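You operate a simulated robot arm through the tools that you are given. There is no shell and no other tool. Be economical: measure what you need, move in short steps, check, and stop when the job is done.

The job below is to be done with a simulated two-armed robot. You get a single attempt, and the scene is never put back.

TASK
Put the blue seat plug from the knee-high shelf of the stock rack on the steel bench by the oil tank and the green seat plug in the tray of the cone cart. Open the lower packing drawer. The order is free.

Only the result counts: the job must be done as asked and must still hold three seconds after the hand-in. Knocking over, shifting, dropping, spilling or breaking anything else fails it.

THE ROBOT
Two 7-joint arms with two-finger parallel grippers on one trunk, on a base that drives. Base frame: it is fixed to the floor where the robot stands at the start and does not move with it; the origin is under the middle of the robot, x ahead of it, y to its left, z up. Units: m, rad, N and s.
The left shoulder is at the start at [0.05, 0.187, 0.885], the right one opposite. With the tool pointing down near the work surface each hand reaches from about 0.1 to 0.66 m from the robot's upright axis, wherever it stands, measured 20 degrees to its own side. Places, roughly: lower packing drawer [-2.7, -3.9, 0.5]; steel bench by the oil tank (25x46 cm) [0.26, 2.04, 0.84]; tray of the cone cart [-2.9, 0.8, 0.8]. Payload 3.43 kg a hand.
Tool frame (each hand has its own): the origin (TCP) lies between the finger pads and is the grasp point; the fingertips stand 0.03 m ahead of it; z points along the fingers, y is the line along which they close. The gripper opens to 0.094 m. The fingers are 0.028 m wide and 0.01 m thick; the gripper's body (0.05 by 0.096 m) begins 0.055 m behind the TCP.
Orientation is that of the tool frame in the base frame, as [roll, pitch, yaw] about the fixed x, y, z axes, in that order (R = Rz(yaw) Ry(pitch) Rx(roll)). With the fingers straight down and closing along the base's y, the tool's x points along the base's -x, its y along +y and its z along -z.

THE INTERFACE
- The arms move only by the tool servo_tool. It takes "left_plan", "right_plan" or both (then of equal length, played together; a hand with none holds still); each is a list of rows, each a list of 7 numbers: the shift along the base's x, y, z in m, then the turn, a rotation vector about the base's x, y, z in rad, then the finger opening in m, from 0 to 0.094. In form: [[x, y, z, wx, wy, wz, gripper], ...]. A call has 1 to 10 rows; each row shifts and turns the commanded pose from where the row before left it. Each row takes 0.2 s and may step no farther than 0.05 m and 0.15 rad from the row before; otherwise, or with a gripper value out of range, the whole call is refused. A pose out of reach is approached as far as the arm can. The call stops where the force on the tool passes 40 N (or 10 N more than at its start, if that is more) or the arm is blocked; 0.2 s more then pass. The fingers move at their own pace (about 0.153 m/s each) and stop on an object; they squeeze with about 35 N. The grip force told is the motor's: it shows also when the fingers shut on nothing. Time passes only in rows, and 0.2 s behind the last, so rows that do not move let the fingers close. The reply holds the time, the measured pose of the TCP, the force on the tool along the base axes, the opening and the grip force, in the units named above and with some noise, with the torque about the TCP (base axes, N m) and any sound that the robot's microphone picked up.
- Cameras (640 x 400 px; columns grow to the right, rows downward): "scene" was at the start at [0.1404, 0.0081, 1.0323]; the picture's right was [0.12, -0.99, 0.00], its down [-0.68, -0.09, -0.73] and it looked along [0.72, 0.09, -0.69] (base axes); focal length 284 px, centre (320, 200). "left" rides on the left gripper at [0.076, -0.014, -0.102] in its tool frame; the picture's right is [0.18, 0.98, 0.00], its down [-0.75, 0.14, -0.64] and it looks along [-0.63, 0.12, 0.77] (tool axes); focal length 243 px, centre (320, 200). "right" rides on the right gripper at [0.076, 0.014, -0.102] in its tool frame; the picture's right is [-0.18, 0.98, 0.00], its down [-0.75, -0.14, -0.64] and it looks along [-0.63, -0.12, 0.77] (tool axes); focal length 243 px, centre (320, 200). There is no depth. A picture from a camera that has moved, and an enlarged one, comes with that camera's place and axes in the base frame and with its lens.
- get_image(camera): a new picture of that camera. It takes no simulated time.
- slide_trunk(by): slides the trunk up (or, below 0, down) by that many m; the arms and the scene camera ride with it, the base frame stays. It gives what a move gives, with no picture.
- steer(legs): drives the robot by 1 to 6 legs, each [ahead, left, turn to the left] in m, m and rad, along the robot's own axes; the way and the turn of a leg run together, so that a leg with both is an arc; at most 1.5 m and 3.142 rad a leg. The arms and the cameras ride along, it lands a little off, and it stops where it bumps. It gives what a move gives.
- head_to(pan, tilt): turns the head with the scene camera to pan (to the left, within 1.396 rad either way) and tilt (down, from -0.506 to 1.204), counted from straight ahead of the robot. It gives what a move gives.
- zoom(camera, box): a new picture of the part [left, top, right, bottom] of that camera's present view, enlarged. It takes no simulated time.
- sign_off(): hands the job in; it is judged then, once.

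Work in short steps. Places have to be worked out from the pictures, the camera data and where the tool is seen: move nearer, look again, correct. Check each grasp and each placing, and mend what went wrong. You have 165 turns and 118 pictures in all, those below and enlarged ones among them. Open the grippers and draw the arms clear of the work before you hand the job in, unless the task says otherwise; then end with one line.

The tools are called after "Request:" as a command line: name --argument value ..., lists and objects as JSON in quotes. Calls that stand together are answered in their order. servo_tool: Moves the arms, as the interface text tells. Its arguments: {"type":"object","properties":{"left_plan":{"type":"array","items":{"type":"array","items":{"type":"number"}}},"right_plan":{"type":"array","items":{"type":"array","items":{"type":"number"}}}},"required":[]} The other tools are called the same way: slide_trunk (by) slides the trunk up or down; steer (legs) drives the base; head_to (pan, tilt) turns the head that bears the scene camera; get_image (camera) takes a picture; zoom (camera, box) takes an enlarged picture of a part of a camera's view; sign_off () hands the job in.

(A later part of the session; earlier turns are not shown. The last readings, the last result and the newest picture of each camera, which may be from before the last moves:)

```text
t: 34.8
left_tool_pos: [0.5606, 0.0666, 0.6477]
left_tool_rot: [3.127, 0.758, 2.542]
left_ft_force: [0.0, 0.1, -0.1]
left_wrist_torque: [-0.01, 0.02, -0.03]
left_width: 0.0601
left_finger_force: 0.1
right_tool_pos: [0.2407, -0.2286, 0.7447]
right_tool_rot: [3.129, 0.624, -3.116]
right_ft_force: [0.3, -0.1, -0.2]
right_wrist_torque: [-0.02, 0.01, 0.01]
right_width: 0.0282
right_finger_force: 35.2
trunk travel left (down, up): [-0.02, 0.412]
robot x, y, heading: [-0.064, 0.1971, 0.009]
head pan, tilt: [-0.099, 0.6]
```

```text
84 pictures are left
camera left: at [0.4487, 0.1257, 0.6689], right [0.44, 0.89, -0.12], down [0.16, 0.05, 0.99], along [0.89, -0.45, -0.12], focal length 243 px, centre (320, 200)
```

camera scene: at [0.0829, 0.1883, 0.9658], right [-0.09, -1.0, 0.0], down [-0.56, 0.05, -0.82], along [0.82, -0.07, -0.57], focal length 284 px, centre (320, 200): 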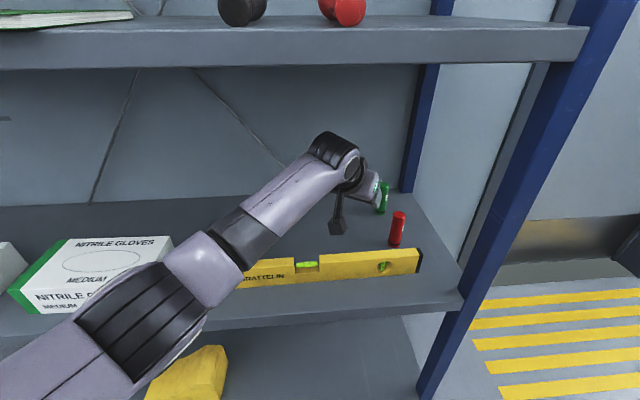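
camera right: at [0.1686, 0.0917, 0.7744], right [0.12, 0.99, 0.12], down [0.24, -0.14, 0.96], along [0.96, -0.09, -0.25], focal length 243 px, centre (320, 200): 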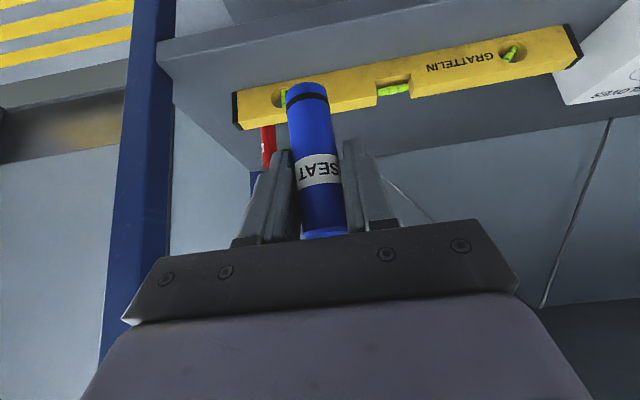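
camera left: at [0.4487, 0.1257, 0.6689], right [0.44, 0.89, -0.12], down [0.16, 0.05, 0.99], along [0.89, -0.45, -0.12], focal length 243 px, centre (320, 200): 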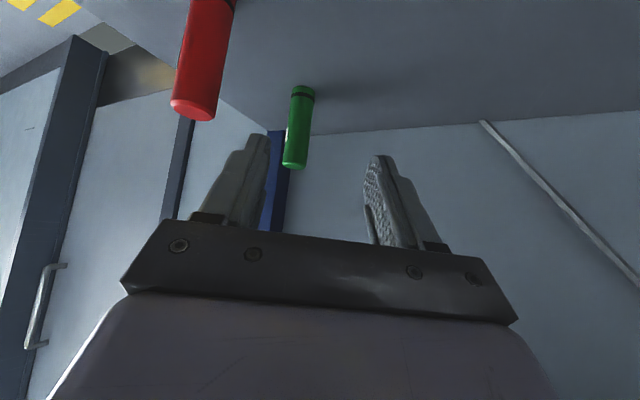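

Green is at ~[0.660,-0.02]. The arm is near full stretch, so I drive the whole robot 0.08 ahead and 0.06 right, with the hand passing ~2 cm above the plug tops.

Request:
steer --legs '[[0.08, -0.06, 0]]'

Request:
get_image --camera "left"

Request:
get_image --camera "scene"

```text
t: 35.9
left_tool_pos: [0.6419, 0.005, 0.654]
left_tool_rot: [3.132, 0.766, 2.547]
left_ft_force: [0.1, 0.6, -0.4]
left_wrist_torque: [-0.02, 0.02, -0.01]
left_width: 0.0599
left_finger_force: 0.1
right_tool_pos: [0.3219, -0.2889, 0.7443]
right_tool_rot: [3.128, 0.625, -3.119]
right_ft_force: [-0.2, 0.2, -0.8]
right_wrist_torque: [0.02, -0.01, -0.02]
right_width: 0.0282
right_finger_force: 35.2
trunk travel left (down, up): [-0.02, 0.412]
robot x, y, heading: [0.0155, 0.1406, 0.009]
head pan, tilt: [-0.099, 0.6]
```

```text
83 pictures are left
camera left: at [0.5298, 0.0636, 0.6742], right [0.44, 0.89, -0.12], down [0.16, 0.06, 0.99], along [0.89, -0.45, -0.12], focal length 243 px, centre (320, 200)
```

left: 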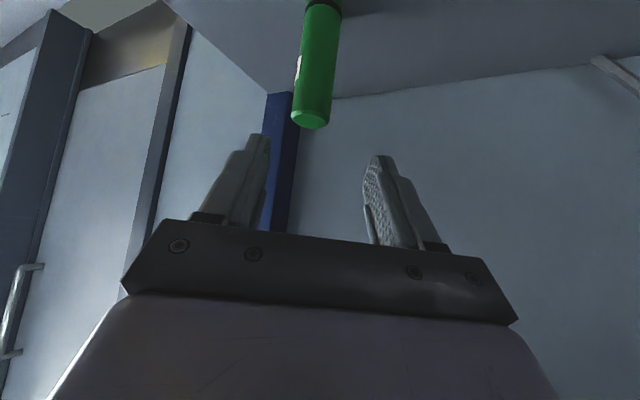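

```text
82 pictures are left
camera scene: at [0.1635, 0.1274, 0.9659], right [-0.09, -1.0, 0.0], down [-0.56, 0.05, -0.83], along [0.82, -0.07, -0.56], focal length 284 px, centre (320, 200)
```

scene: 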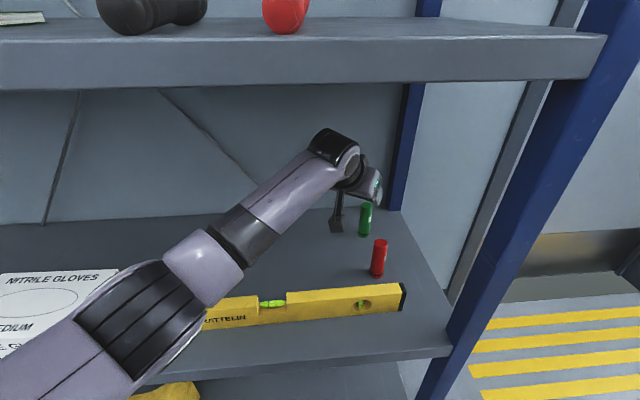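

Green top is at ~[0.660,-0.018]. Shift over it, then descend to grip height.

Request:
servo_tool --left_plan '[[0.018, -0.023, 0, 0, 0, 0, 0.06], [0, 0, -0.03, 0, 0, 0, 0.06], [0, 0, 0, 0, 0, 0, 0.06]]'

Request:
get_image --camera "left"

```text
t: 36.9
left_tool_pos: [0.6772, 0.0217, 0.637]
left_tool_rot: [3.119, 0.789, 2.588]
left_ft_force: [0.8, 0.1, 7.4]
left_wrist_torque: [-0.34, 0.05, 0.04]
left_width: 0.0598
left_finger_force: 0.1
left hand out of reach, approached as far as the arm can: row 1
right_tool_pos: [0.3205, -0.2901, 0.7447]
right_tool_rot: [3.129, 0.624, -3.118]
right_ft_force: [0.8, 0.1, 0.3]
right_wrist_torque: [-0.01, 0.01, 0.0]
right_width: 0.028
right_finger_force: 34.6
trunk travel left (down, up): [-0.02, 0.412]
robot x, y, heading: [0.0189, 0.1376, 0.01]
head pan, tilt: [-0.099, 0.6]
stopped in row 3 (left hand): the arm was blocked; the commanded pose is now the measured one
```

```text
81 pictures are left
camera left: at [0.5622, 0.0762, 0.6547], right [0.39, 0.91, -0.11], down [0.13, 0.07, 0.99], along [0.91, -0.4, -0.09], focal length 243 px, centre (320, 200)
```

left: 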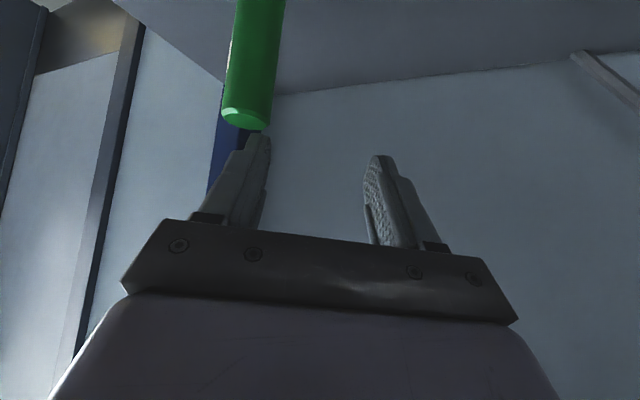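

The arm hit a joint limit and swung, so the right finger rests on green's top (7 N). I lift straight up at once.

Request:
servo_tool --left_plan '[[0, 0, 0.025, 0, 0, 0, 0.06]]'

Request:
get_image --camera "left"

Request:
get_image --camera "scene"

```text
t: 37.3
left_tool_pos: [0.6761, 0.0205, 0.6598]
left_tool_rot: [3.12, 0.782, 2.584]
left_ft_force: [0.5, 0.6, -0.4]
left_wrist_torque: [0.03, -0.02, 0.0]
left_width: 0.0599
left_finger_force: 0.0
right_tool_pos: [0.3225, -0.2903, 0.7443]
right_tool_rot: [3.128, 0.625, -3.119]
right_ft_force: [-0.2, 0.1, -0.9]
right_wrist_torque: [-0.02, 0.01, 0.0]
right_width: 0.028
right_finger_force: 35.1
trunk travel left (down, up): [-0.02, 0.412]
robot x, y, heading: [0.0165, 0.1362, 0.012]
head pan, tilt: [-0.099, 0.6]
```

```text
80 pictures are left
camera left: at [0.5596, 0.0738, 0.678], right [0.4, 0.91, -0.11], down [0.13, 0.07, 0.99], along [0.91, -0.41, -0.1], focal length 243 px, centre (320, 200)
```

left: 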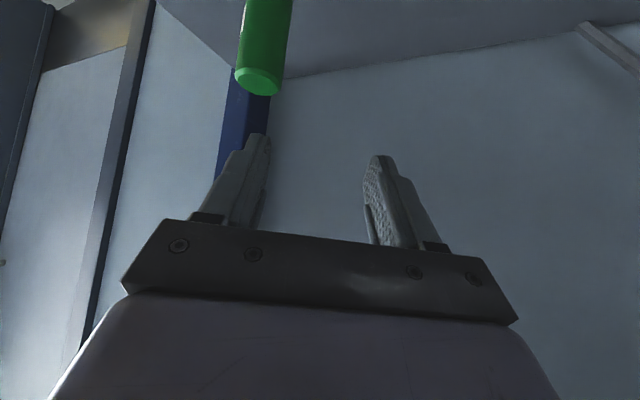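

```text
79 pictures are left
camera scene: at [0.1637, 0.1274, 0.9657], right [-0.09, -1.0, 0.0], down [-0.56, 0.05, -0.82], along [0.82, -0.07, -0.57], focal length 284 px, centre (320, 200)
```

scene: 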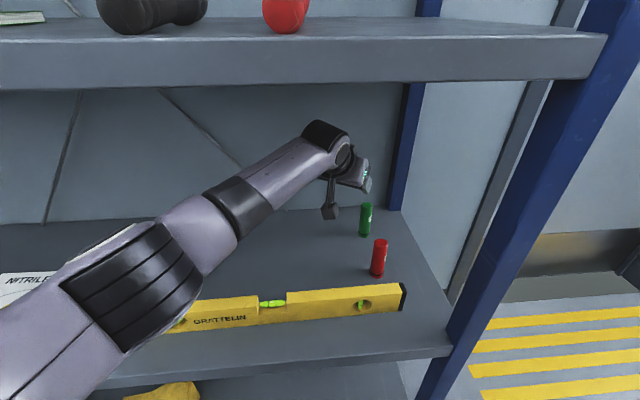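

Green still stands in place. I'll shift using the base instead: move the hand 0.04 left relative to the robot, then drive 0.08 right and slightly back.

Request:
servo_tool --left_plan '[[-0.01, 0.02, 0, 0, 0, 0, 0.06], [0, 0.02, 0, 0, 0, 0, 0.06]]'

Request:
steer --legs '[[-0.008, -0.079, 0]]'

Request:
get_image --camera "left"

Request:
get_image --camera "scene"

```text
t: 37.9
left_tool_pos: [0.6646, 0.0623, 0.6607]
left_tool_rot: [3.119, 0.783, 2.584]
left_ft_force: [0.3, -0.5, 0.1]
left_wrist_torque: [-0.01, 0.0, 0.05]
left_width: 0.06
left_finger_force: 0.1
right_tool_pos: [0.321, -0.2902, 0.743]
right_tool_rot: [3.127, 0.625, -3.118]
right_ft_force: [-0.6, 0.4, -1.0]
right_wrist_torque: [0.03, 0.04, -0.02]
right_width: 0.0282
right_finger_force: 35.2
trunk travel left (down, up): [-0.02, 0.412]
robot x, y, heading: [0.0151, 0.1365, 0.012]
head pan, tilt: [-0.099, 0.6]
```

```text
t: 39.0
left_tool_pos: [0.6587, -0.0176, 0.6583]
left_tool_rot: [3.119, 0.783, 2.586]
left_ft_force: [-0.3, 0.5, -0.3]
left_wrist_torque: [0.0, 0.01, -0.03]
left_width: 0.06
left_finger_force: 0.1
right_tool_pos: [0.3151, -0.3692, 0.7445]
right_tool_rot: [3.129, 0.624, -3.117]
right_ft_force: [0.0, -0.6, 0.0]
right_wrist_torque: [0.04, 0.01, -0.02]
right_width: 0.0284
right_finger_force: 35.4
trunk travel left (down, up): [-0.02, 0.412]
robot x, y, heading: [0.0071, 0.0548, 0.009]
head pan, tilt: [-0.099, 0.6]
```

```text
78 pictures are left
camera left: at [0.5429, 0.0363, 0.6777], right [0.39, 0.91, -0.11], down [0.13, 0.07, 0.99], along [0.91, -0.4, -0.1], focal length 243 px, centre (320, 200)
```

left: 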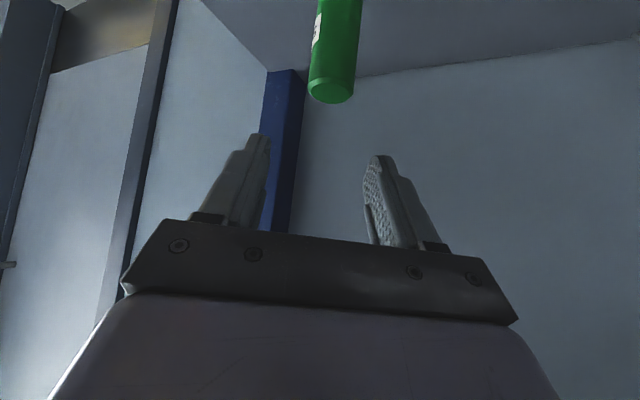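

```text
77 pictures are left
camera scene: at [0.1566, 0.0479, 0.9659], right [-0.09, -1.0, 0.0], down [-0.56, 0.05, -0.83], along [0.82, -0.07, -0.56], focal length 284 px, centre (320, 200)
```

scene: 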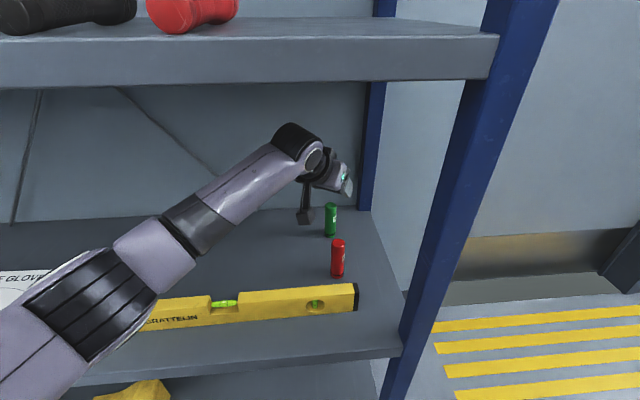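

Green is centred (~[0.663,-0.018]) between the fingers. I descend 0.04 and check.

Request:
servo_tool --left_plan '[[0.003, 0, -0.02, 0, 0, 0, 0.06], [0, 0, -0.02, 0, 0, 0, 0.06]]'

Request:
get_image --camera "left"

Request:
zoom --camera "scene" --box '[240, 100, 400, 300]'

```text
t: 39.6
left_tool_pos: [0.6606, -0.0158, 0.6196]
left_tool_rot: [3.12, 0.784, 2.587]
left_ft_force: [-0.3, 0.5, -0.7]
left_wrist_torque: [-0.01, 0.0, 0.01]
left_width: 0.0602
left_finger_force: 0.1
right_tool_pos: [0.3142, -0.369, 0.7445]
right_tool_rot: [3.129, 0.626, -3.118]
right_ft_force: [0.0, 0.0, -1.4]
right_wrist_torque: [0.01, -0.02, -0.03]
right_width: 0.0283
right_finger_force: 34.8
trunk travel left (down, up): [-0.02, 0.412]
robot x, y, heading: [0.0119, 0.0592, 0.01]
head pan, tilt: [-0.099, 0.6]
```

```text
76 pictures are left
camera left: at [0.5456, 0.0368, 0.6374], right [0.39, 0.91, -0.11], down [0.13, 0.07, 0.99], along [0.91, -0.4, -0.1], focal length 243 px, centre (320, 200)
```

left: 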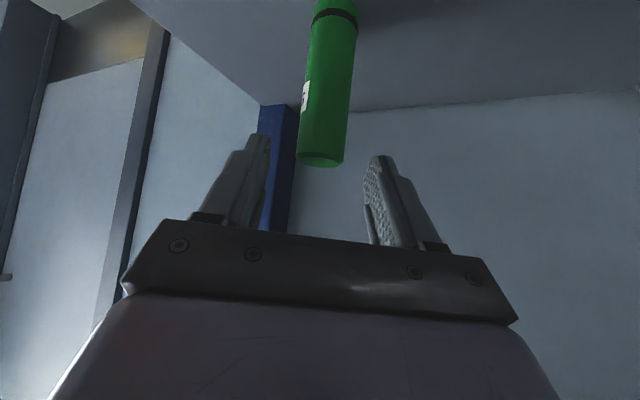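

```text
2.00 times, centred on (320, 200) of scene
camera zoom: at [0.1565, 0.0479, 0.966], right [-0.09, -1.0, 0.0], down [-0.56, 0.05, -0.83], along [0.82, -0.07, -0.56], focal length 568 px, centre (320, 200)
```

zoom: 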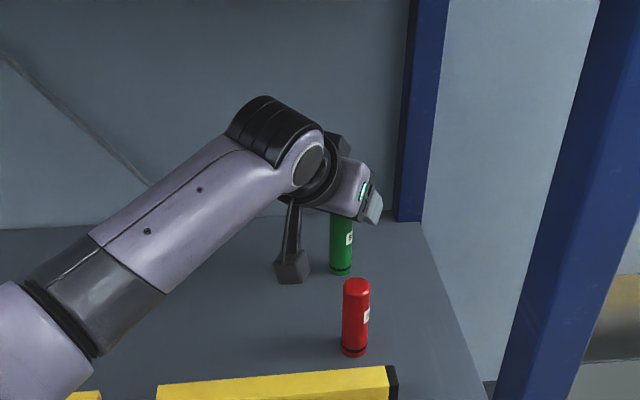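

Clear of red and centred; descend the rest and close.

Request:
servo_tool --left_plan '[[0.001, 0, -0.018, 0, 0, 0, 0.06], [0, 0, -0.018, 0, 0, 0, 0.06], [0, 0, 0, 0, 0, 0, 0.03], [0, 0, 0, 0, 0, 0, 0.0], [0, 0, 0, 0, 0, 0, 0.0], [0, 0, 0, 0, 0, 0, 0.0]]'

Request:
get_image --camera "left"

Request:
zoom --camera "scene" --box '[240, 100, 400, 300]'

```text
t: 41.0
left_tool_pos: [0.6633, -0.0164, 0.5846]
left_tool_rot: [3.118, 0.784, 2.586]
left_ft_force: [-0.1, 0.4, -0.4]
left_wrist_torque: [-0.03, -0.01, 0.0]
left_width: 0.0283
left_finger_force: 34.9
right_tool_pos: [0.315, -0.3705, 0.7448]
right_tool_rot: [3.127, 0.625, -3.116]
right_ft_force: [0.1, 0.0, -0.2]
right_wrist_torque: [-0.02, -0.02, -0.03]
right_width: 0.028
right_finger_force: 34.6
trunk travel left (down, up): [-0.02, 0.412]
robot x, y, heading: [0.0086, 0.0585, 0.012]
head pan, tilt: [-0.099, 0.6]
```

```text
74 pictures are left
camera left: at [0.5481, 0.0363, 0.6025], right [0.39, 0.91, -0.11], down [0.13, 0.07, 0.99], along [0.91, -0.4, -0.1], focal length 243 px, centre (320, 200)
```

left: 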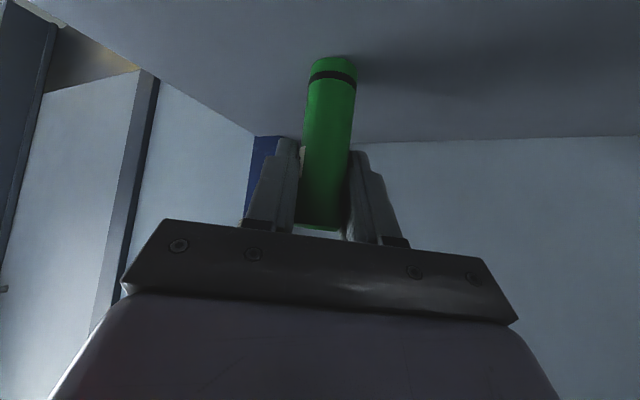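

```text
2.00 times, centred on (320, 200) of scene
camera zoom: at [0.1566, 0.0479, 0.9659], right [-0.09, -1.0, 0.0], down [-0.56, 0.05, -0.83], along [0.82, -0.07, -0.56], focal length 568 px, centre (320, 200)
```

zoom: 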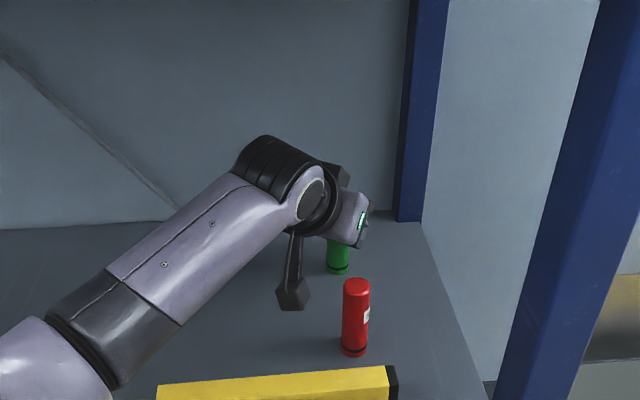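

Green is gripped. Lift 0.075, then drive back-left to withdraw.

Request:
servo_tool --left_plan '[[0, 0, 0.025, 0, 0, 0, 0.0], [0, 0, 0.025, 0, 0, 0, 0.0], [0, 0, 0.025, 0, 0, 0, 0.0]]'

Request:
steer --legs '[[-0.1, 0.08, 0], [-0.1, 0, 0]]'

Request:
get_image --camera "scene"

```text
t: 41.8
left_tool_pos: [0.6619, -0.0169, 0.659]
left_tool_rot: [3.12, 0.783, 2.587]
left_ft_force: [-1.1, -0.3, -1.0]
left_wrist_torque: [-0.01, 0.02, -0.02]
left_width: 0.0283
left_finger_force: 35.2
right_tool_pos: [0.3146, -0.3683, 0.7432]
right_tool_rot: [3.126, 0.625, -3.117]
right_ft_force: [0.0, 0.0, -0.5]
right_wrist_torque: [0.03, 0.01, 0.02]
right_width: 0.028
right_finger_force: 34.8
trunk travel left (down, up): [-0.02, 0.412]
robot x, y, heading: [0.0131, 0.0564, 0.009]
head pan, tilt: [-0.099, 0.6]
```

```text
t: 43.8
left_tool_pos: [0.4633, 0.0604, 0.6601]
left_tool_rot: [3.119, 0.783, 2.588]
left_ft_force: [1.0, -0.1, 0.0]
left_wrist_torque: [-0.01, -0.01, -0.02]
left_width: 0.0284
left_finger_force: 35.2
right_tool_pos: [0.1152, -0.2917, 0.7438]
right_tool_rot: [3.127, 0.624, -3.116]
right_ft_force: [-0.2, -0.6, -1.3]
right_wrist_torque: [0.03, -0.02, 0.01]
right_width: 0.028
right_finger_force: 34.7
trunk travel left (down, up): [-0.02, 0.412]
robot x, y, heading: [-0.19, 0.1353, 0.016]
head pan, tilt: [-0.099, 0.6]
```

```text
72 pictures are left
camera scene: at [-0.0429, 0.1245, 0.9659], right [-0.09, -1.0, 0.0], down [-0.56, 0.05, -0.82], along [0.82, -0.07, -0.57], focal length 284 px, centre (320, 200)
```

scene: 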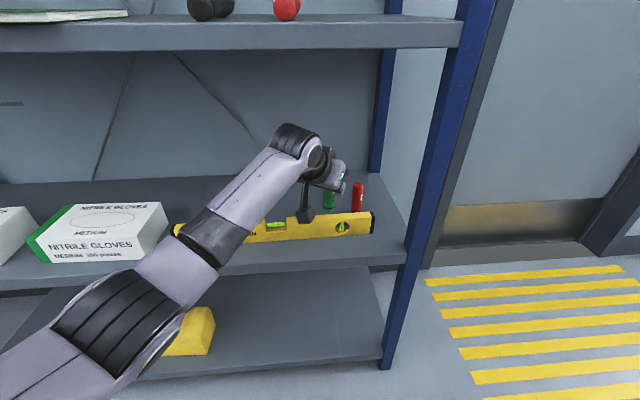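

Red and level untouched. I back up another 0.25 m, raise the trunk, and look left toward the bench.

Request:
steer --legs '[[-0.25, 0, 0]]'

Request:
slide_trunk --by 0.3

Request:
head_to --pan 1.25 --tilt 0.4

Request:
get_image --camera "scene"

```text
t: 45.6
left_tool_pos: [0.2103, 0.0571, 0.6591]
left_tool_rot: [3.118, 0.785, 2.585]
left_ft_force: [-1.4, -0.2, -0.9]
left_wrist_torque: [0.02, 0.04, 0.0]
left_width: 0.0286
left_finger_force: 35.0
right_tool_pos: [-0.1375, -0.2958, 0.7435]
right_tool_rot: [3.127, 0.625, -3.119]
right_ft_force: [-0.2, -0.3, -1.4]
right_wrist_torque: [0.02, 0.02, 0.02]
right_width: 0.028
right_finger_force: 35.2
trunk travel left (down, up): [-0.02, 0.412]
robot x, y, heading: [-0.4423, 0.132, 0.013]
head pan, tilt: [-0.099, 0.6]
```

```text
t: 48.6
left_tool_pos: [0.2119, 0.0556, 0.9592]
left_tool_rot: [3.121, 0.782, 2.585]
left_ft_force: [-0.1, -0.8, 0.1]
left_wrist_torque: [0.0, 0.03, 0.01]
left_width: 0.028
left_finger_force: 34.4
right_tool_pos: [-0.1364, -0.2968, 1.0443]
right_tool_rot: [3.128, 0.625, -3.118]
right_ft_force: [-0.1, -0.3, -0.4]
right_wrist_torque: [0.01, 0.0, 0.01]
right_width: 0.0281
right_finger_force: 35.2
trunk travel left (down, up): [-0.32, 0.112]
robot x, y, heading: [-0.4387, 0.1293, 0.009]
head pan, tilt: [-0.099, 0.6]
```

```text
t: 50.1
left_tool_pos: [0.2118, 0.0568, 0.9583]
left_tool_rot: [3.121, 0.785, 2.585]
left_ft_force: [-0.7, -0.8, 0.0]
left_wrist_torque: [0.0, 0.01, 0.0]
left_width: 0.028
left_finger_force: 34.9
right_tool_pos: [-0.1365, -0.2951, 1.0454]
right_tool_rot: [3.128, 0.624, -3.12]
right_ft_force: [0.1, -0.1, -0.5]
right_wrist_torque: [-0.02, 0.01, -0.03]
right_width: 0.0281
right_finger_force: 34.9
trunk travel left (down, up): [-0.32, 0.112]
robot x, y, heading: [-0.4366, 0.1314, 0.008]
head pan, tilt: [1.25, 0.4]
```

```text
71 pictures are left
camera scene: at [-0.3537, 0.2176, 1.2842], right [0.95, -0.31, 0.0], down [-0.12, -0.37, -0.92], along [0.28, 0.88, -0.39], focal length 284 px, centre (320, 200)
```

scene: 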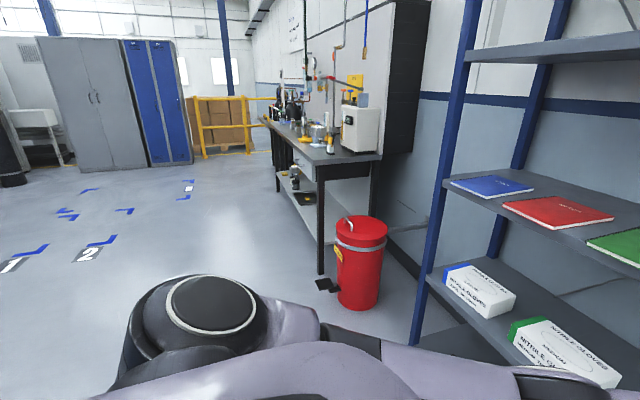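

I zoom on the bench to see what stands on it.

Request:
zoom --camera "scene" --box '[240, 60, 400, 160]'

```text
4.00 times, centred on (320, 110) of scene
camera zoom: at [-0.3537, 0.2176, 1.2842], right [0.95, -0.31, 0.0], down [-0.12, -0.37, -0.92], along [0.28, 0.88, -0.39], focal length 1136 px, centre (320, 560)
```

zoom: 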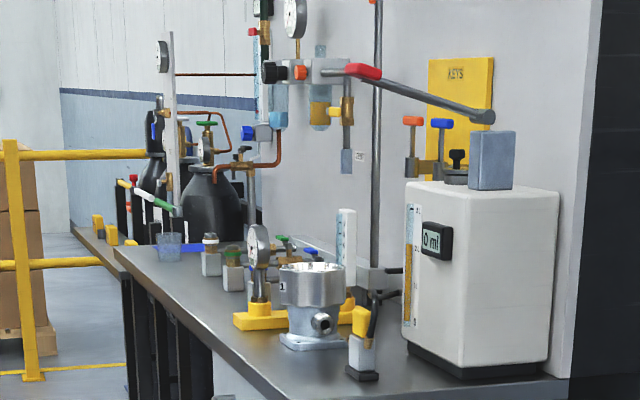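

The bench edge is at x≈0.10 with the oil tank (white box) at x≈0.4–0.56, y≈1.85–2.13; some small fixtures stand in front of it. I pull the left hand back in, then drive left to the bench.

Request:
servo_tool --left_plan '[[-0.03, 0.02, 0, 0, 0, 0.139, 0.0], [-0.04, 0.02, 0, 0, 0, 0.139, 0.0], [-0.04, 0.02, 0, 0, 0, 0.139, 0.0], [-0.04, 0.02, 0, 0, 0, 0.139, 0.0], [-0.04, 0.02, 0, 0, 0, 0, 0.0], [-0.04, 0.02, 0.0, 0, 0, 0, 0.0], [-0.03, 0.02, 0.0, 0, 0, 0, 0.0]]'

Request:
steer --legs '[[0, 1.4, 0]]'

Request:
head_to --pan 0.4 --tilt 0.55

Request:
get_image --camera "scene"

```text
t: 51.9
left_tool_pos: [-0.0192, 0.2255, 1.0009]
left_tool_rot: [2.971, 0.938, 3.078]
left_ft_force: [0.4, 0.9, -0.1]
left_wrist_torque: [-0.02, -0.01, 0.0]
left_width: 0.0304
left_finger_force: 0.1
right_tool_pos: [-0.1377, -0.2965, 1.0448]
right_tool_rot: [3.129, 0.622, -3.12]
right_ft_force: [0.6, -0.3, -0.3]
right_wrist_torque: [0.0, 0.01, -0.02]
right_width: 0.0281
right_finger_force: 35.0
trunk travel left (down, up): [-0.32, 0.112]
robot x, y, heading: [-0.4408, 0.1276, 0.007]
head pan, tilt: [1.25, 0.4]
stopped in row 7 (left hand): the arm was blocked; the commanded pose is now the measured one
```

```text
t: 58.9
left_tool_pos: [-0.0279, 1.6363, 1.0002]
left_tool_rot: [2.97, 0.938, 3.073]
left_ft_force: [-0.1, -0.3, -0.2]
left_wrist_torque: [-0.01, 0.02, 0.05]
left_width: 0.0
left_finger_force: 32.8
right_tool_pos: [-0.1483, 1.1159, 1.0442]
right_tool_rot: [3.129, 0.625, -3.125]
right_ft_force: [-0.2, 0.4, -0.3]
right_wrist_torque: [-0.01, 0.02, -0.02]
right_width: 0.0281
right_finger_force: 34.8
trunk travel left (down, up): [-0.32, 0.112]
robot x, y, heading: [-0.4491, 1.5444, 0.005]
head pan, tilt: [1.25, 0.4]
```

```text
t: 60.1
left_tool_pos: [-0.0277, 1.6361, 1.0004]
left_tool_rot: [2.969, 0.938, 3.072]
left_ft_force: [0.5, 0.3, -0.2]
left_wrist_torque: [0.03, 0.04, 0.01]
left_width: 0.0
left_finger_force: 32.8
right_tool_pos: [-0.1474, 1.1165, 1.0446]
right_tool_rot: [3.128, 0.626, -3.125]
right_ft_force: [0.2, 0.1, -0.1]
right_wrist_torque: [0.01, -0.01, -0.02]
right_width: 0.0279
right_finger_force: 35.6
trunk travel left (down, up): [-0.32, 0.112]
robot x, y, heading: [-0.4499, 1.545, 0.005]
head pan, tilt: [0.4, 0.55]
```

```text
69 pictures are left
camera scene: at [-0.3082, 1.5781, 1.2705], right [0.39, -0.92, 0.0], down [-0.48, -0.21, -0.85], along [0.78, 0.33, -0.52], focal length 284 px, centre (320, 200)
```

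scene: 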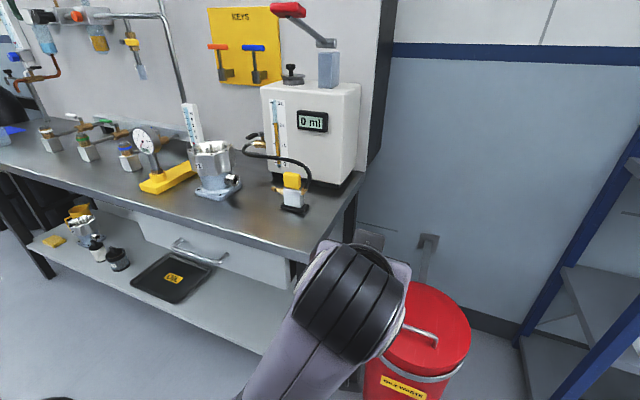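

Green slipped out of the left hand during that retraction (the arm was blocked) — I'll have to find it afterwards. First I place blue: the spot ~[0.20, 2.02] between the flange and the valve is free; I drive to face it with the right hand.

Request:
steer --legs '[[0.05, 0.64, 0]]'

Request:
servo_tool --right_plan '[[0.02, 0.03, 0, 0, 0, 0, 0], [0.03, 0.035, 0, 0, 0, 0, 0], [0.03, 0.035, 0, 0, 0, 0, 0], [0.03, 0.035, 0, 0, 0, 0, 0], [0.03, 0.03, 0, 0, 0, 0, 0]]'

Request:
head_to --pan -0.2 --tilt 0.65

Request:
get_image --camera "scene"

Request:
get_image --camera "right"

```text
t: 63.7
left_tool_pos: [0.0187, 2.2761, 1.0006]
left_tool_rot: [2.971, 0.937, 3.071]
left_ft_force: [0.1, -0.2, 0.7]
left_wrist_torque: [0.0, 0.01, 0.0]
left_width: 0.0
left_finger_force: 32.8
right_tool_pos: [-0.1002, 1.7561, 1.0448]
right_tool_rot: [3.129, 0.626, -3.122]
right_ft_force: [0.2, 0.8, -0.3]
right_wrist_torque: [-0.01, -0.03, -0.01]
right_width: 0.0281
right_finger_force: 34.9
trunk travel left (down, up): [-0.32, 0.112]
robot x, y, heading: [-0.4022, 2.1837, 0.005]
head pan, tilt: [0.4, 0.55]
```

```text
t: 64.9
left_tool_pos: [0.0194, 2.2768, 1.0012]
left_tool_rot: [2.968, 0.938, 3.073]
left_ft_force: [0.8, 0.4, 0.5]
left_wrist_torque: [0.0, 0.0, -0.01]
left_width: 0.0001
left_finger_force: 32.8
right_tool_pos: [0.0363, 1.9205, 1.0459]
right_tool_rot: [3.13, 0.625, -3.125]
right_ft_force: [0.1, 0.5, -1.2]
right_wrist_torque: [-0.04, -0.04, -0.02]
right_width: 0.028
right_finger_force: 34.8
trunk travel left (down, up): [-0.32, 0.112]
robot x, y, heading: [-0.4016, 2.1855, 0.007]
head pan, tilt: [0.4, 0.55]
```

```text
t: 65.9
left_tool_pos: [0.0188, 2.2755, 1.0]
left_tool_rot: [2.97, 0.936, 3.075]
left_ft_force: [0.0, 0.2, -0.6]
left_wrist_torque: [0.0, -0.02, 0.01]
left_width: 0.0
left_finger_force: 32.7
right_tool_pos: [0.0363, 1.9216, 1.0449]
right_tool_rot: [3.127, 0.625, -3.124]
right_ft_force: [0.1, 0.1, -0.6]
right_wrist_torque: [0.0, 0.01, -0.01]
right_width: 0.0282
right_finger_force: 35.2
trunk travel left (down, up): [-0.32, 0.112]
robot x, y, heading: [-0.4022, 2.1841, 0.006]
head pan, tilt: [-0.201, 0.649]
```

```text
68 pictures are left
camera scene: at [-0.2584, 2.1655, 1.2617], right [-0.19, -0.98, 0.0], down [-0.59, 0.12, -0.8], along [0.78, -0.15, -0.6], focal length 284 px, centre (320, 200)
```

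scene: 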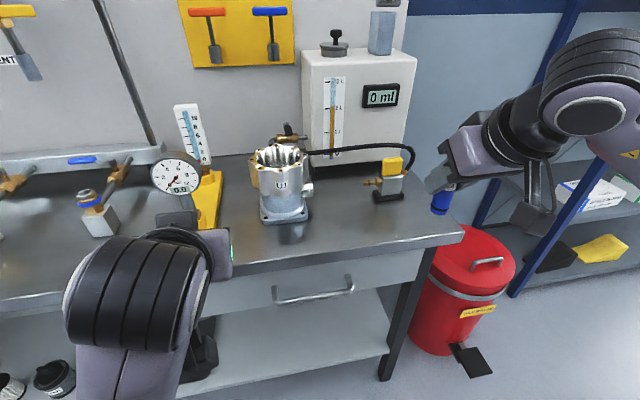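

```text
67 pictures are left
camera right: at [-0.0856, 1.9324, 1.0841], right [0.12, 0.99, 0.12], down [0.24, -0.15, 0.96], along [0.96, -0.09, -0.25], focal length 243 px, centre (320, 200)
```

right: 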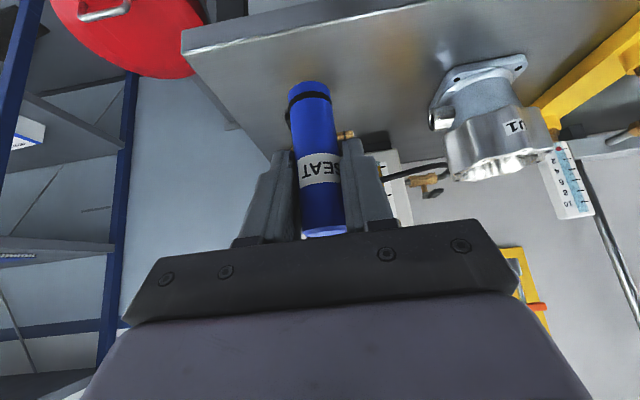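

Free spot at ~[0.185, 2.01] between flange (y>2.09) and valve (y<1.94), bench edge at x≈0.106. Move over and lower to ~3 cm above.

Request:
servo_tool --right_plan '[[0.03, 0.018, 0, 0, 0, 0, 0], [0.03, 0.018, 0, 0, 0, 0, 0], [0.03, 0.018, 0, 0, 0, 0, 0], [0.03, 0.018, 0, 0, 0, 0, 0], [0.03, 0.017, 0, 0, 0, 0, 0], [0, 0, -0.04, 0, 0, 0, 0], [0, 0, -0.04, 0, 0, 0, 0], [0, 0, -0.035, 0, 0, 0, 0]]'

Request:
get_image --camera "scene"

Request:
get_image --camera "right"

```text
t: 67.7
left_tool_pos: [0.0192, 2.2755, 1.0004]
left_tool_rot: [2.969, 0.938, 3.075]
left_ft_force: [0.1, 0.4, -0.3]
left_wrist_torque: [0.0, -0.02, 0.01]
left_width: 0.0001
left_finger_force: 32.7
right_tool_pos: [0.1879, 2.0114, 0.926]
right_tool_rot: [3.126, 0.625, -3.123]
right_ft_force: [0.2, 0.3, -1.4]
right_wrist_torque: [-0.02, -0.02, 0.03]
right_width: 0.0279
right_finger_force: 34.7
trunk travel left (down, up): [-0.32, 0.112]
robot x, y, heading: [-0.403, 2.1871, 0.008]
head pan, tilt: [-0.201, 0.649]
```

```text
66 pictures are left
camera scene: at [-0.2582, 2.1654, 1.2617], right [-0.19, -0.98, 0.0], down [-0.59, 0.12, -0.8], along [0.78, -0.15, -0.6], focal length 284 px, centre (320, 200)
```

scene: 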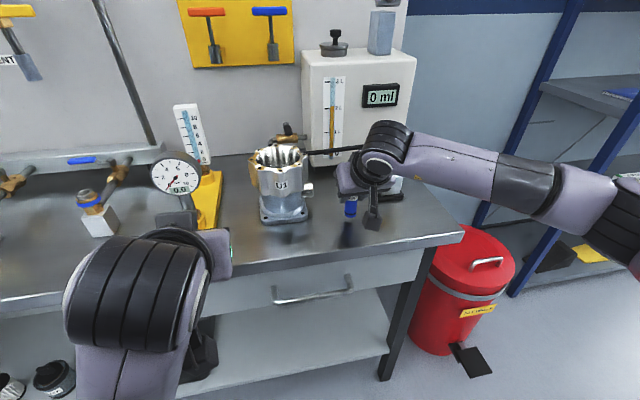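

```text
65 pictures are left
camera right: at [0.0672, 2.0219, 0.9641], right [0.12, 0.99, 0.12], down [0.24, -0.15, 0.96], along [0.96, -0.09, -0.25], focal length 243 px, centre (320, 200)
```

right: 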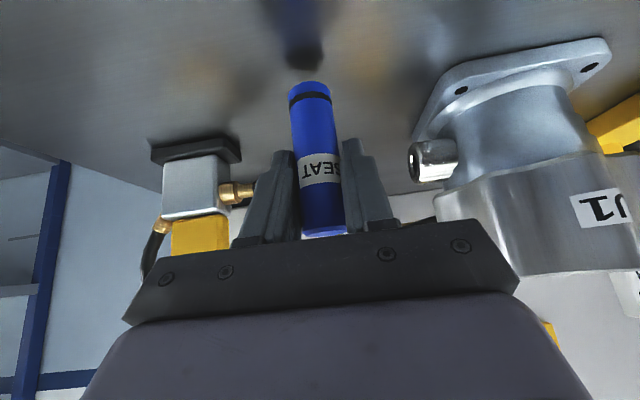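

Good clearance. Lowering slowly to contact.

Request:
servo_tool --right_plan '[[0, 0, -0.015, 0, 0, 0, 0], [0, 0, -0.004, 0, 0, 0, 0], [0, 0, 0, 0, 0, 0, 0]]'

Request:
get_image --camera "right"

```text
t: 68.5
left_tool_pos: [0.0184, 2.2755, 1.0015]
left_tool_rot: [2.97, 0.939, 3.073]
left_ft_force: [-0.1, 0.0, 0.3]
left_wrist_torque: [-0.05, -0.01, -0.02]
left_width: 0.0
left_finger_force: 32.9
right_tool_pos: [0.1898, 2.0107, 0.912]
right_tool_rot: [3.127, 0.631, -3.124]
right_ft_force: [-4.4, -1.6, 17.5]
right_wrist_torque: [-0.01, 0.19, -0.01]
right_width: 0.0279
right_finger_force: 34.8
trunk travel left (down, up): [-0.32, 0.112]
robot x, y, heading: [-0.4019, 2.1813, 0.003]
head pan, tilt: [-0.201, 0.649]
```

```text
64 pictures are left
camera right: at [0.0674, 2.0211, 0.9492], right [0.12, 0.99, 0.12], down [0.23, -0.15, 0.96], along [0.96, -0.09, -0.25], focal length 243 px, centre (320, 200)
```

right: 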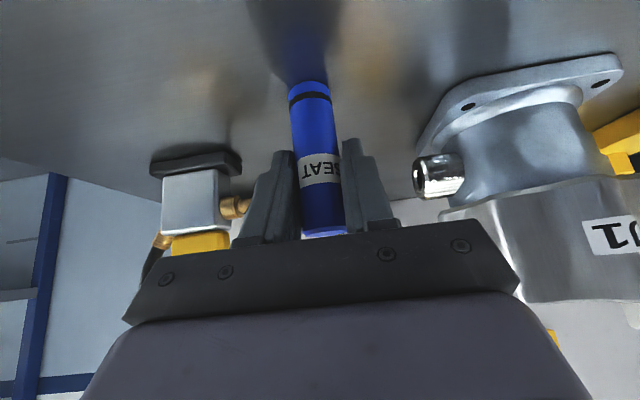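

Contact at TCP z≈0.912 (17 N). I ease up 2 mm and open.

Request:
servo_tool --right_plan '[[-0.001, 0, 0.003, 0, 0, 0, 0], [0, 0, 0, 0, 0, 0, 0.04], [0, 0, 0, 0, 0, 0, 0.06], [0, 0, 0, 0, 0, 0, 0.06]]'

Request:
get_image --camera "right"

```text
t: 69.5
left_tool_pos: [0.0192, 2.2748, 1.0005]
left_tool_rot: [2.969, 0.938, 3.074]
left_ft_force: [0.0, -0.5, -0.3]
left_wrist_torque: [-0.02, 0.02, -0.04]
left_width: 0.0
left_finger_force: 33.2
right_tool_pos: [0.1875, 2.0103, 0.9111]
right_tool_rot: [3.128, 0.624, -3.121]
right_ft_force: [-1.2, 0.0, 0.7]
right_wrist_torque: [0.01, -0.02, -0.01]
right_width: 0.06
right_finger_force: 0.1
trunk travel left (down, up): [-0.32, 0.112]
robot x, y, heading: [-0.3993, 2.1852, 0.004]
head pan, tilt: [-0.201, 0.649]
```

```text
63 pictures are left
camera right: at [0.0669, 2.021, 0.9494], right [0.12, 0.99, 0.12], down [0.24, -0.14, 0.96], along [0.96, -0.09, -0.25], focal length 243 px, centre (320, 200)
```

right: 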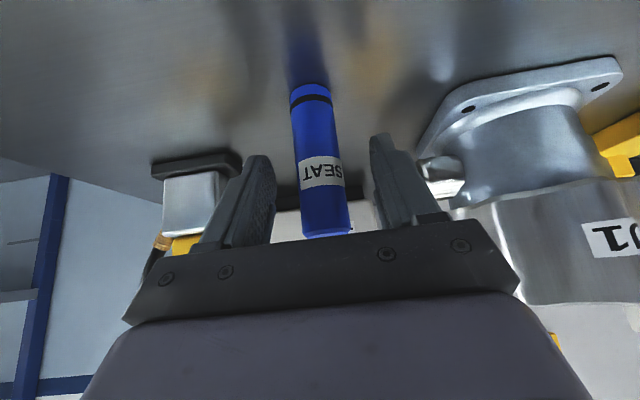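

It stands. Withdraw along the tool axis, then back.

Request:
servo_tool --right_plan '[[-0.023, 0, 0.033, 0, 0, 0, 0.06], [-0.023, 0, 0.033, 0, 0, 0, 0.06], [-0.025, 0, 0.033, 0, 0, 0, 0.06], [-0.03, -0.03, 0.01, 0, 0, 0, 0.06], [-0.03, -0.03, 0, 0, 0, 0, 0.06]]'

Request:
get_image --camera "scene"

```text
t: 70.7
left_tool_pos: [0.0181, 2.2757, 1.0013]
left_tool_rot: [2.969, 0.937, 3.073]
left_ft_force: [-0.3, -1.0, 0.4]
left_wrist_torque: [0.01, 0.01, -0.02]
left_width: 0.0
left_finger_force: 32.9
right_tool_pos: [0.0576, 1.9502, 1.0238]
right_tool_rot: [3.127, 0.624, -3.124]
right_ft_force: [-0.7, 0.1, -0.5]
right_wrist_torque: [0.01, 0.01, 0.01]
right_width: 0.0599
right_finger_force: 0.1
trunk travel left (down, up): [-0.32, 0.112]
robot x, y, heading: [-0.4025, 2.1834, 0.003]
head pan, tilt: [-0.201, 0.649]
```

```text
62 pictures are left
camera scene: at [-0.2587, 2.1651, 1.2617], right [-0.19, -0.98, 0.0], down [-0.59, 0.12, -0.8], along [0.78, -0.15, -0.6], focal length 284 px, centre (320, 200)
```

scene: 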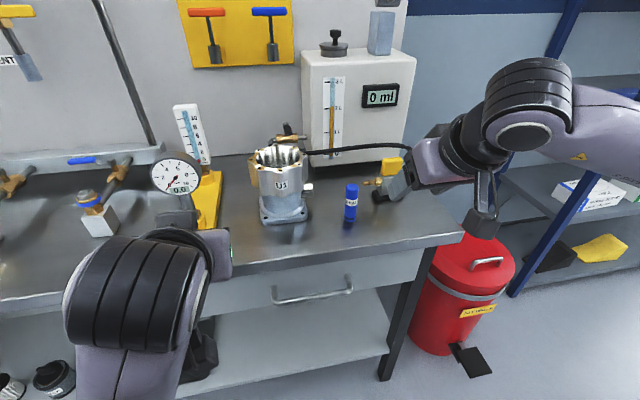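

Blue stands on the bench. Now I back away and look for green around where the left hand was blocked (~[-0.02, 0.22]).

Request:
steer --legs '[[-0.3, 0, 0]]'

Request:
head_to --pan -1.2 --tilt 0.45

Request:
get_image --camera "scene"

```text
t: 72.7
left_tool_pos: [-0.2705, 2.2744, 1.0012]
left_tool_rot: [2.968, 0.939, 3.075]
left_ft_force: [0.0, -0.5, -0.6]
left_wrist_torque: [0.04, -0.03, -0.01]
left_width: 0.0
left_finger_force: 33.0
right_tool_pos: [-0.2317, 1.9499, 1.0239]
right_tool_rot: [3.127, 0.625, -3.121]
right_ft_force: [0.1, -1.2, 0.1]
right_wrist_torque: [-0.02, 0.0, -0.02]
right_width: 0.06
right_finger_force: 0.0
trunk travel left (down, up): [-0.32, 0.112]
robot x, y, heading: [-0.6907, 2.1822, 0.009]
head pan, tilt: [-0.201, 0.649]
```

```text
t: 73.9
left_tool_pos: [-0.2713, 2.2744, 1.0002]
left_tool_rot: [2.968, 0.936, 3.073]
left_ft_force: [1.3, 0.6, 0.5]
left_wrist_torque: [0.02, -0.02, -0.01]
left_width: 0.0
left_finger_force: 32.8
right_tool_pos: [-0.2313, 1.9495, 1.0231]
right_tool_rot: [3.129, 0.624, -3.123]
right_ft_force: [-0.7, 0.8, 0.2]
right_wrist_torque: [0.0, -0.01, -0.01]
right_width: 0.06
right_finger_force: 0.1
trunk travel left (down, up): [-0.32, 0.112]
robot x, y, heading: [-0.6931, 2.1815, 0.011]
head pan, tilt: [-1.201, 0.45]
```

```text
61 pictures are left
camera scene: at [-0.5999, 2.0951, 1.2795], right [-0.93, -0.37, 0.0], down [-0.16, 0.4, -0.9], along [0.33, -0.84, -0.44], focal length 284 px, centre (320, 200)
```

scene: 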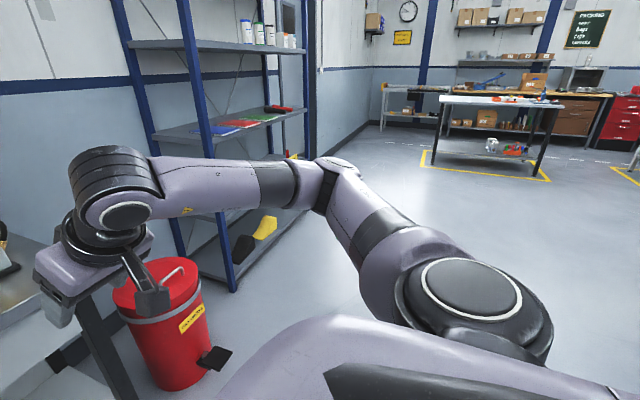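

The arm blocks the view; I turn the robot right to face the aisle.

Request:
steer --legs '[[-0.1, 0, -1.3]]'

Request:
head_to --pan 0.0 --tilt 0.55

Request:
get_image --camera "scene"

```text
t: 77.5
left_tool_pos: [-0.5644, 1.8548, 1.0003]
left_tool_rot: [2.97, 0.936, 1.772]
left_ft_force: [0.2, 0.6, -0.1]
left_wrist_torque: [-0.01, 0.0, 0.0]
left_width: 0.0
left_finger_force: 32.7
right_tool_pos: [-0.867, 1.7302, 1.0235]
right_tool_rot: [3.129, 0.627, 1.86]
right_ft_force: [-0.1, -1.2, 0.2]
right_wrist_torque: [0.0, 0.03, 0.01]
right_width: 0.0598
right_finger_force: 0.1
trunk travel left (down, up): [-0.32, 0.112]
robot x, y, heading: [-0.7637, 2.2366, -1.297]
head pan, tilt: [-1.201, 0.45]
```

```text
t: 79.0
left_tool_pos: [-0.5647, 1.856, 1.0008]
left_tool_rot: [2.968, 0.936, 1.772]
left_ft_force: [0.0, -0.7, 0.0]
left_wrist_torque: [0.02, -0.02, 0.04]
left_width: 0.0
left_finger_force: 33.1
right_tool_pos: [-0.8667, 1.731, 1.0241]
right_tool_rot: [3.127, 0.625, 1.859]
right_ft_force: [-0.4, -0.9, 0.5]
right_wrist_torque: [0.03, -0.01, 0.01]
right_width: 0.06
right_finger_force: 0.1
trunk travel left (down, up): [-0.32, 0.112]
robot x, y, heading: [-0.7644, 2.2376, -1.299]
head pan, tilt: [0.0, 0.55]
```

```text
60 pictures are left
camera scene: at [-0.7246, 2.0921, 1.2705], right [-0.96, -0.27, 0.0], down [-0.14, 0.5, -0.85], along [0.23, -0.82, -0.52], focal length 284 px, centre (320, 200)
```

scene: 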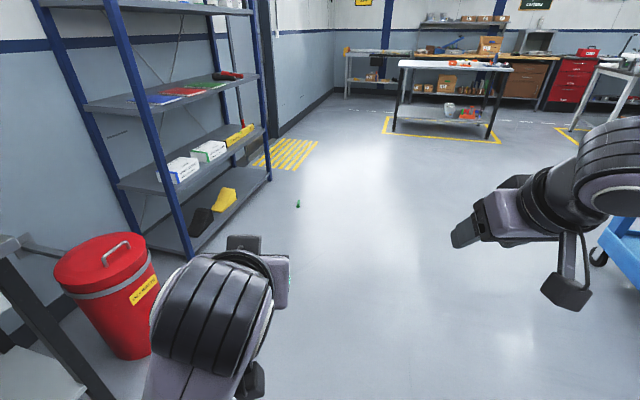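

Green is on the floor at ~[0.0, 0.2]. Zoom in.

Request:
zoom --camera "scene" --box '[265, 180, 329, 220]'

```text
10.00 times, centred on (297, 200) of scene
camera zoom: at [-0.7246, 2.0921, 1.2705], right [-0.96, -0.27, 0.0], down [-0.14, 0.5, -0.85], along [0.23, -0.82, -0.52], focal length 2841 px, centre (550, 200)
```

zoom: 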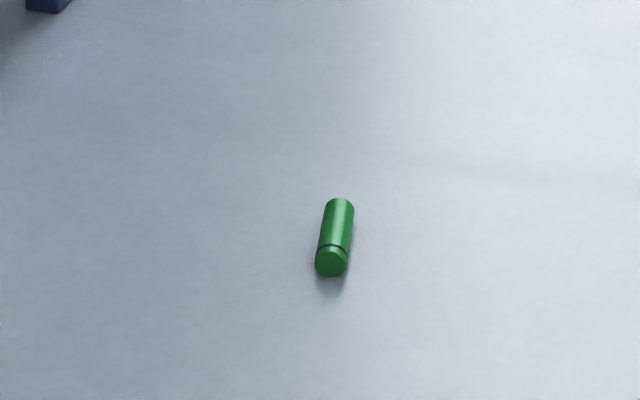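

Green lies on its side, centre ~[-0.018, 0.222], axis nearly along y. I'll pick it up facing -y with the left hand pointing straight down. Drive near it first.

Request:
steer --legs '[[1.35, 0.1, 0], [0, 0, -0.06]]'

Request:
head_to --pan 0.1 --tilt 0.9

Request:
get_image --camera "scene"

```text
t: 86.1
left_tool_pos: [-0.131, 0.571, 1.0002]
left_tool_rot: [2.97, 0.939, 1.71]
left_ft_force: [-0.8, -0.6, 0.4]
left_wrist_torque: [-0.02, 0.06, 0.01]
left_width: 0.0001
left_finger_force: 33.3
right_tool_pos: [-0.4416, 0.4662, 1.0245]
right_tool_rot: [3.127, 0.625, 1.796]
right_ft_force: [0.6, 0.5, -0.4]
right_wrist_torque: [0.0, 0.01, 0.02]
right_width: 0.06
right_finger_force: 0.0
trunk travel left (down, up): [-0.32, 0.112]
robot x, y, heading: [-0.3066, 0.9651, -1.353]
head pan, tilt: [0.0, 0.55]
```

```text
t: 87.0
left_tool_pos: [-0.1316, 0.5709, 0.9998]
left_tool_rot: [2.969, 0.936, 1.708]
left_ft_force: [-0.7, 0.6, -0.3]
left_wrist_torque: [0.02, -0.02, 0.02]
left_width: 0.0
left_finger_force: 33.0
right_tool_pos: [-0.4408, 0.4655, 1.0239]
right_tool_rot: [3.126, 0.625, 1.796]
right_ft_force: [0.4, 0.0, -0.3]
right_wrist_torque: [-0.02, -0.01, 0.01]
right_width: 0.0601
right_finger_force: 0.0
trunk travel left (down, up): [-0.32, 0.112]
robot x, y, heading: [-0.3062, 0.9651, -1.36]
head pan, tilt: [0.099, 0.901]
```

```text
58 pictures are left
camera scene: at [-0.2714, 0.8338, 1.2412], right [-0.95, -0.31, 0.0], down [-0.24, 0.75, -0.62], along [0.19, -0.59, -0.78], focal length 284 px, centre (320, 200)
```

scene: 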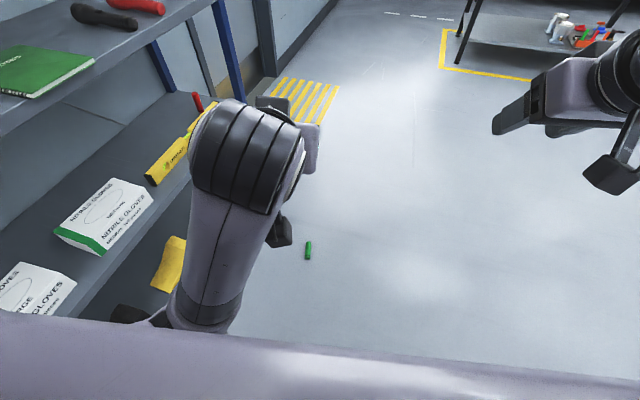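

Plug confirmed at ~[-0.016, 0.224]. I straighten the left hand to point down (undo the tilt/roll) and open it.

Request:
servo_tool --left_plan '[[0, 0, 0, 0.1325, 0.0183, 0, 0.06], [0, 0, 0, 0.1325, 0.0183, 0, 0.06], [0, 0, 0, 0.1325, 0.0183, 0, 0.06], [0, 0, 0, 0.1325, 0.0183, 0, 0.06], [0, 0, 0, 0.1325, 0.0183, 0, 0.06], [0, 0, 0, 0.1325, 0.0183, 0, 0.06], [0, 0, 0, 0.1325, 0.0183, 0, 0.06], [0, 0, 0, -0.0118, 0.0852, 0.035, 0.06], [0, 0, 0, -0.0118, 0.0852, 0.035, 0.06]]'

Request:
get_image --camera "scene"

```text
t: 87.5
left_tool_pos: [-0.064, 0.5669, 0.976]
left_tool_rot: [2.684, 0.778, 1.612]
left_ft_force: [0.6, 0.0, 0.7]
left_wrist_torque: [-0.03, 0.0, -0.01]
left_width: 0.0599
left_finger_force: 0.0
left hand out of reach, approached as far as the arm can: row 2
right_tool_pos: [-0.4403, 0.4674, 1.0231]
right_tool_rot: [3.13, 0.624, 1.793]
right_ft_force: [0.2, 0.3, 0.3]
right_wrist_torque: [-0.02, 0.0, 0.01]
right_width: 0.0601
right_finger_force: 0.1
trunk travel left (down, up): [-0.32, 0.112]
robot x, y, heading: [-0.3031, 0.9657, -1.36]
head pan, tilt: [0.099, 0.901]
stopped in row 2 (left hand): the arm was blocked; the commanded pose is now the measured one
```

```text
57 pictures are left
camera scene: at [-0.2716, 0.834, 1.2412], right [-0.95, -0.31, 0.0], down [-0.24, 0.75, -0.62], along [0.19, -0.59, -0.78], focal length 284 px, centre (320, 200)
```

scene: 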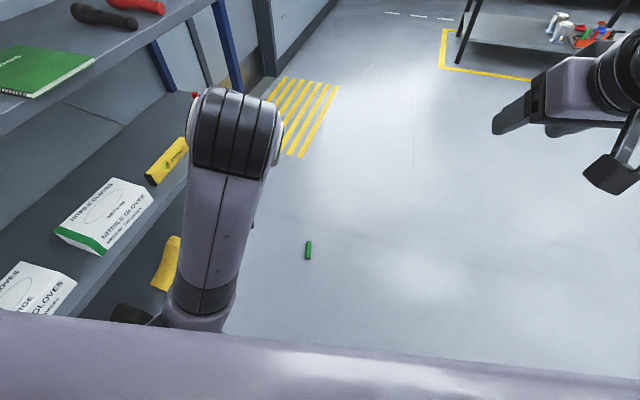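

The left arm is stuck near a joint limit. I extend the hand forward (more freedom) while correcting its roll.

Request:
servo_tool --left_plan '[[0.0084, -0.039, 0, 0, 0, 0, 0.06], [0.0084, -0.039, 0, -0.0033, 0.081, -0.08, 0.06], [0.0084, -0.039, 0, -0.0033, 0.081, -0.08, 0.06], [0.0084, -0.039, 0, -0.0033, 0.081, -0.08, 0.06], [0, 0, 0, -0.0033, 0.081, -0.08, 0.06]]'

Request:
get_image --camera "scene"

```text
t: 88.7
left_tool_pos: [-0.031, 0.4098, 0.9783]
left_tool_rot: [-3.133, 0.78, 1.611]
left_ft_force: [0.1, -0.1, -0.3]
left_wrist_torque: [0.01, 0.02, 0.03]
left_width: 0.0597
left_finger_force: 0.1
right_tool_pos: [-0.44, 0.4655, 1.0235]
right_tool_rot: [3.128, 0.624, 1.796]
right_ft_force: [0.3, 0.7, -0.2]
right_wrist_torque: [-0.02, -0.03, 0.04]
right_width: 0.0602
right_finger_force: 0.1
trunk travel left (down, up): [-0.32, 0.112]
robot x, y, heading: [-0.3098, 0.9647, -1.362]
head pan, tilt: [0.099, 0.901]
```

```text
56 pictures are left
camera scene: at [-0.2711, 0.8339, 1.2412], right [-0.95, -0.31, 0.0], down [-0.24, 0.75, -0.62], along [0.19, -0.59, -0.78], focal length 284 px, centre (320, 200)
```

scene: 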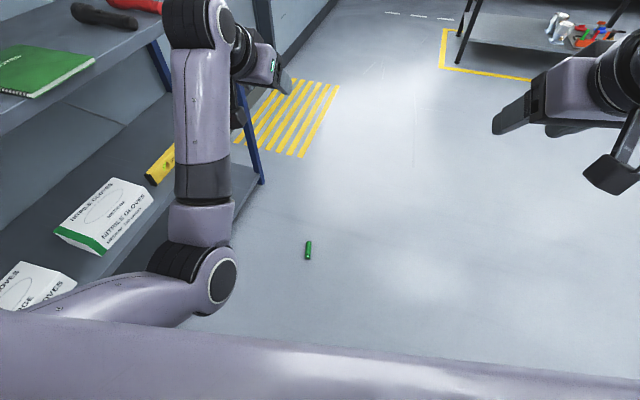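

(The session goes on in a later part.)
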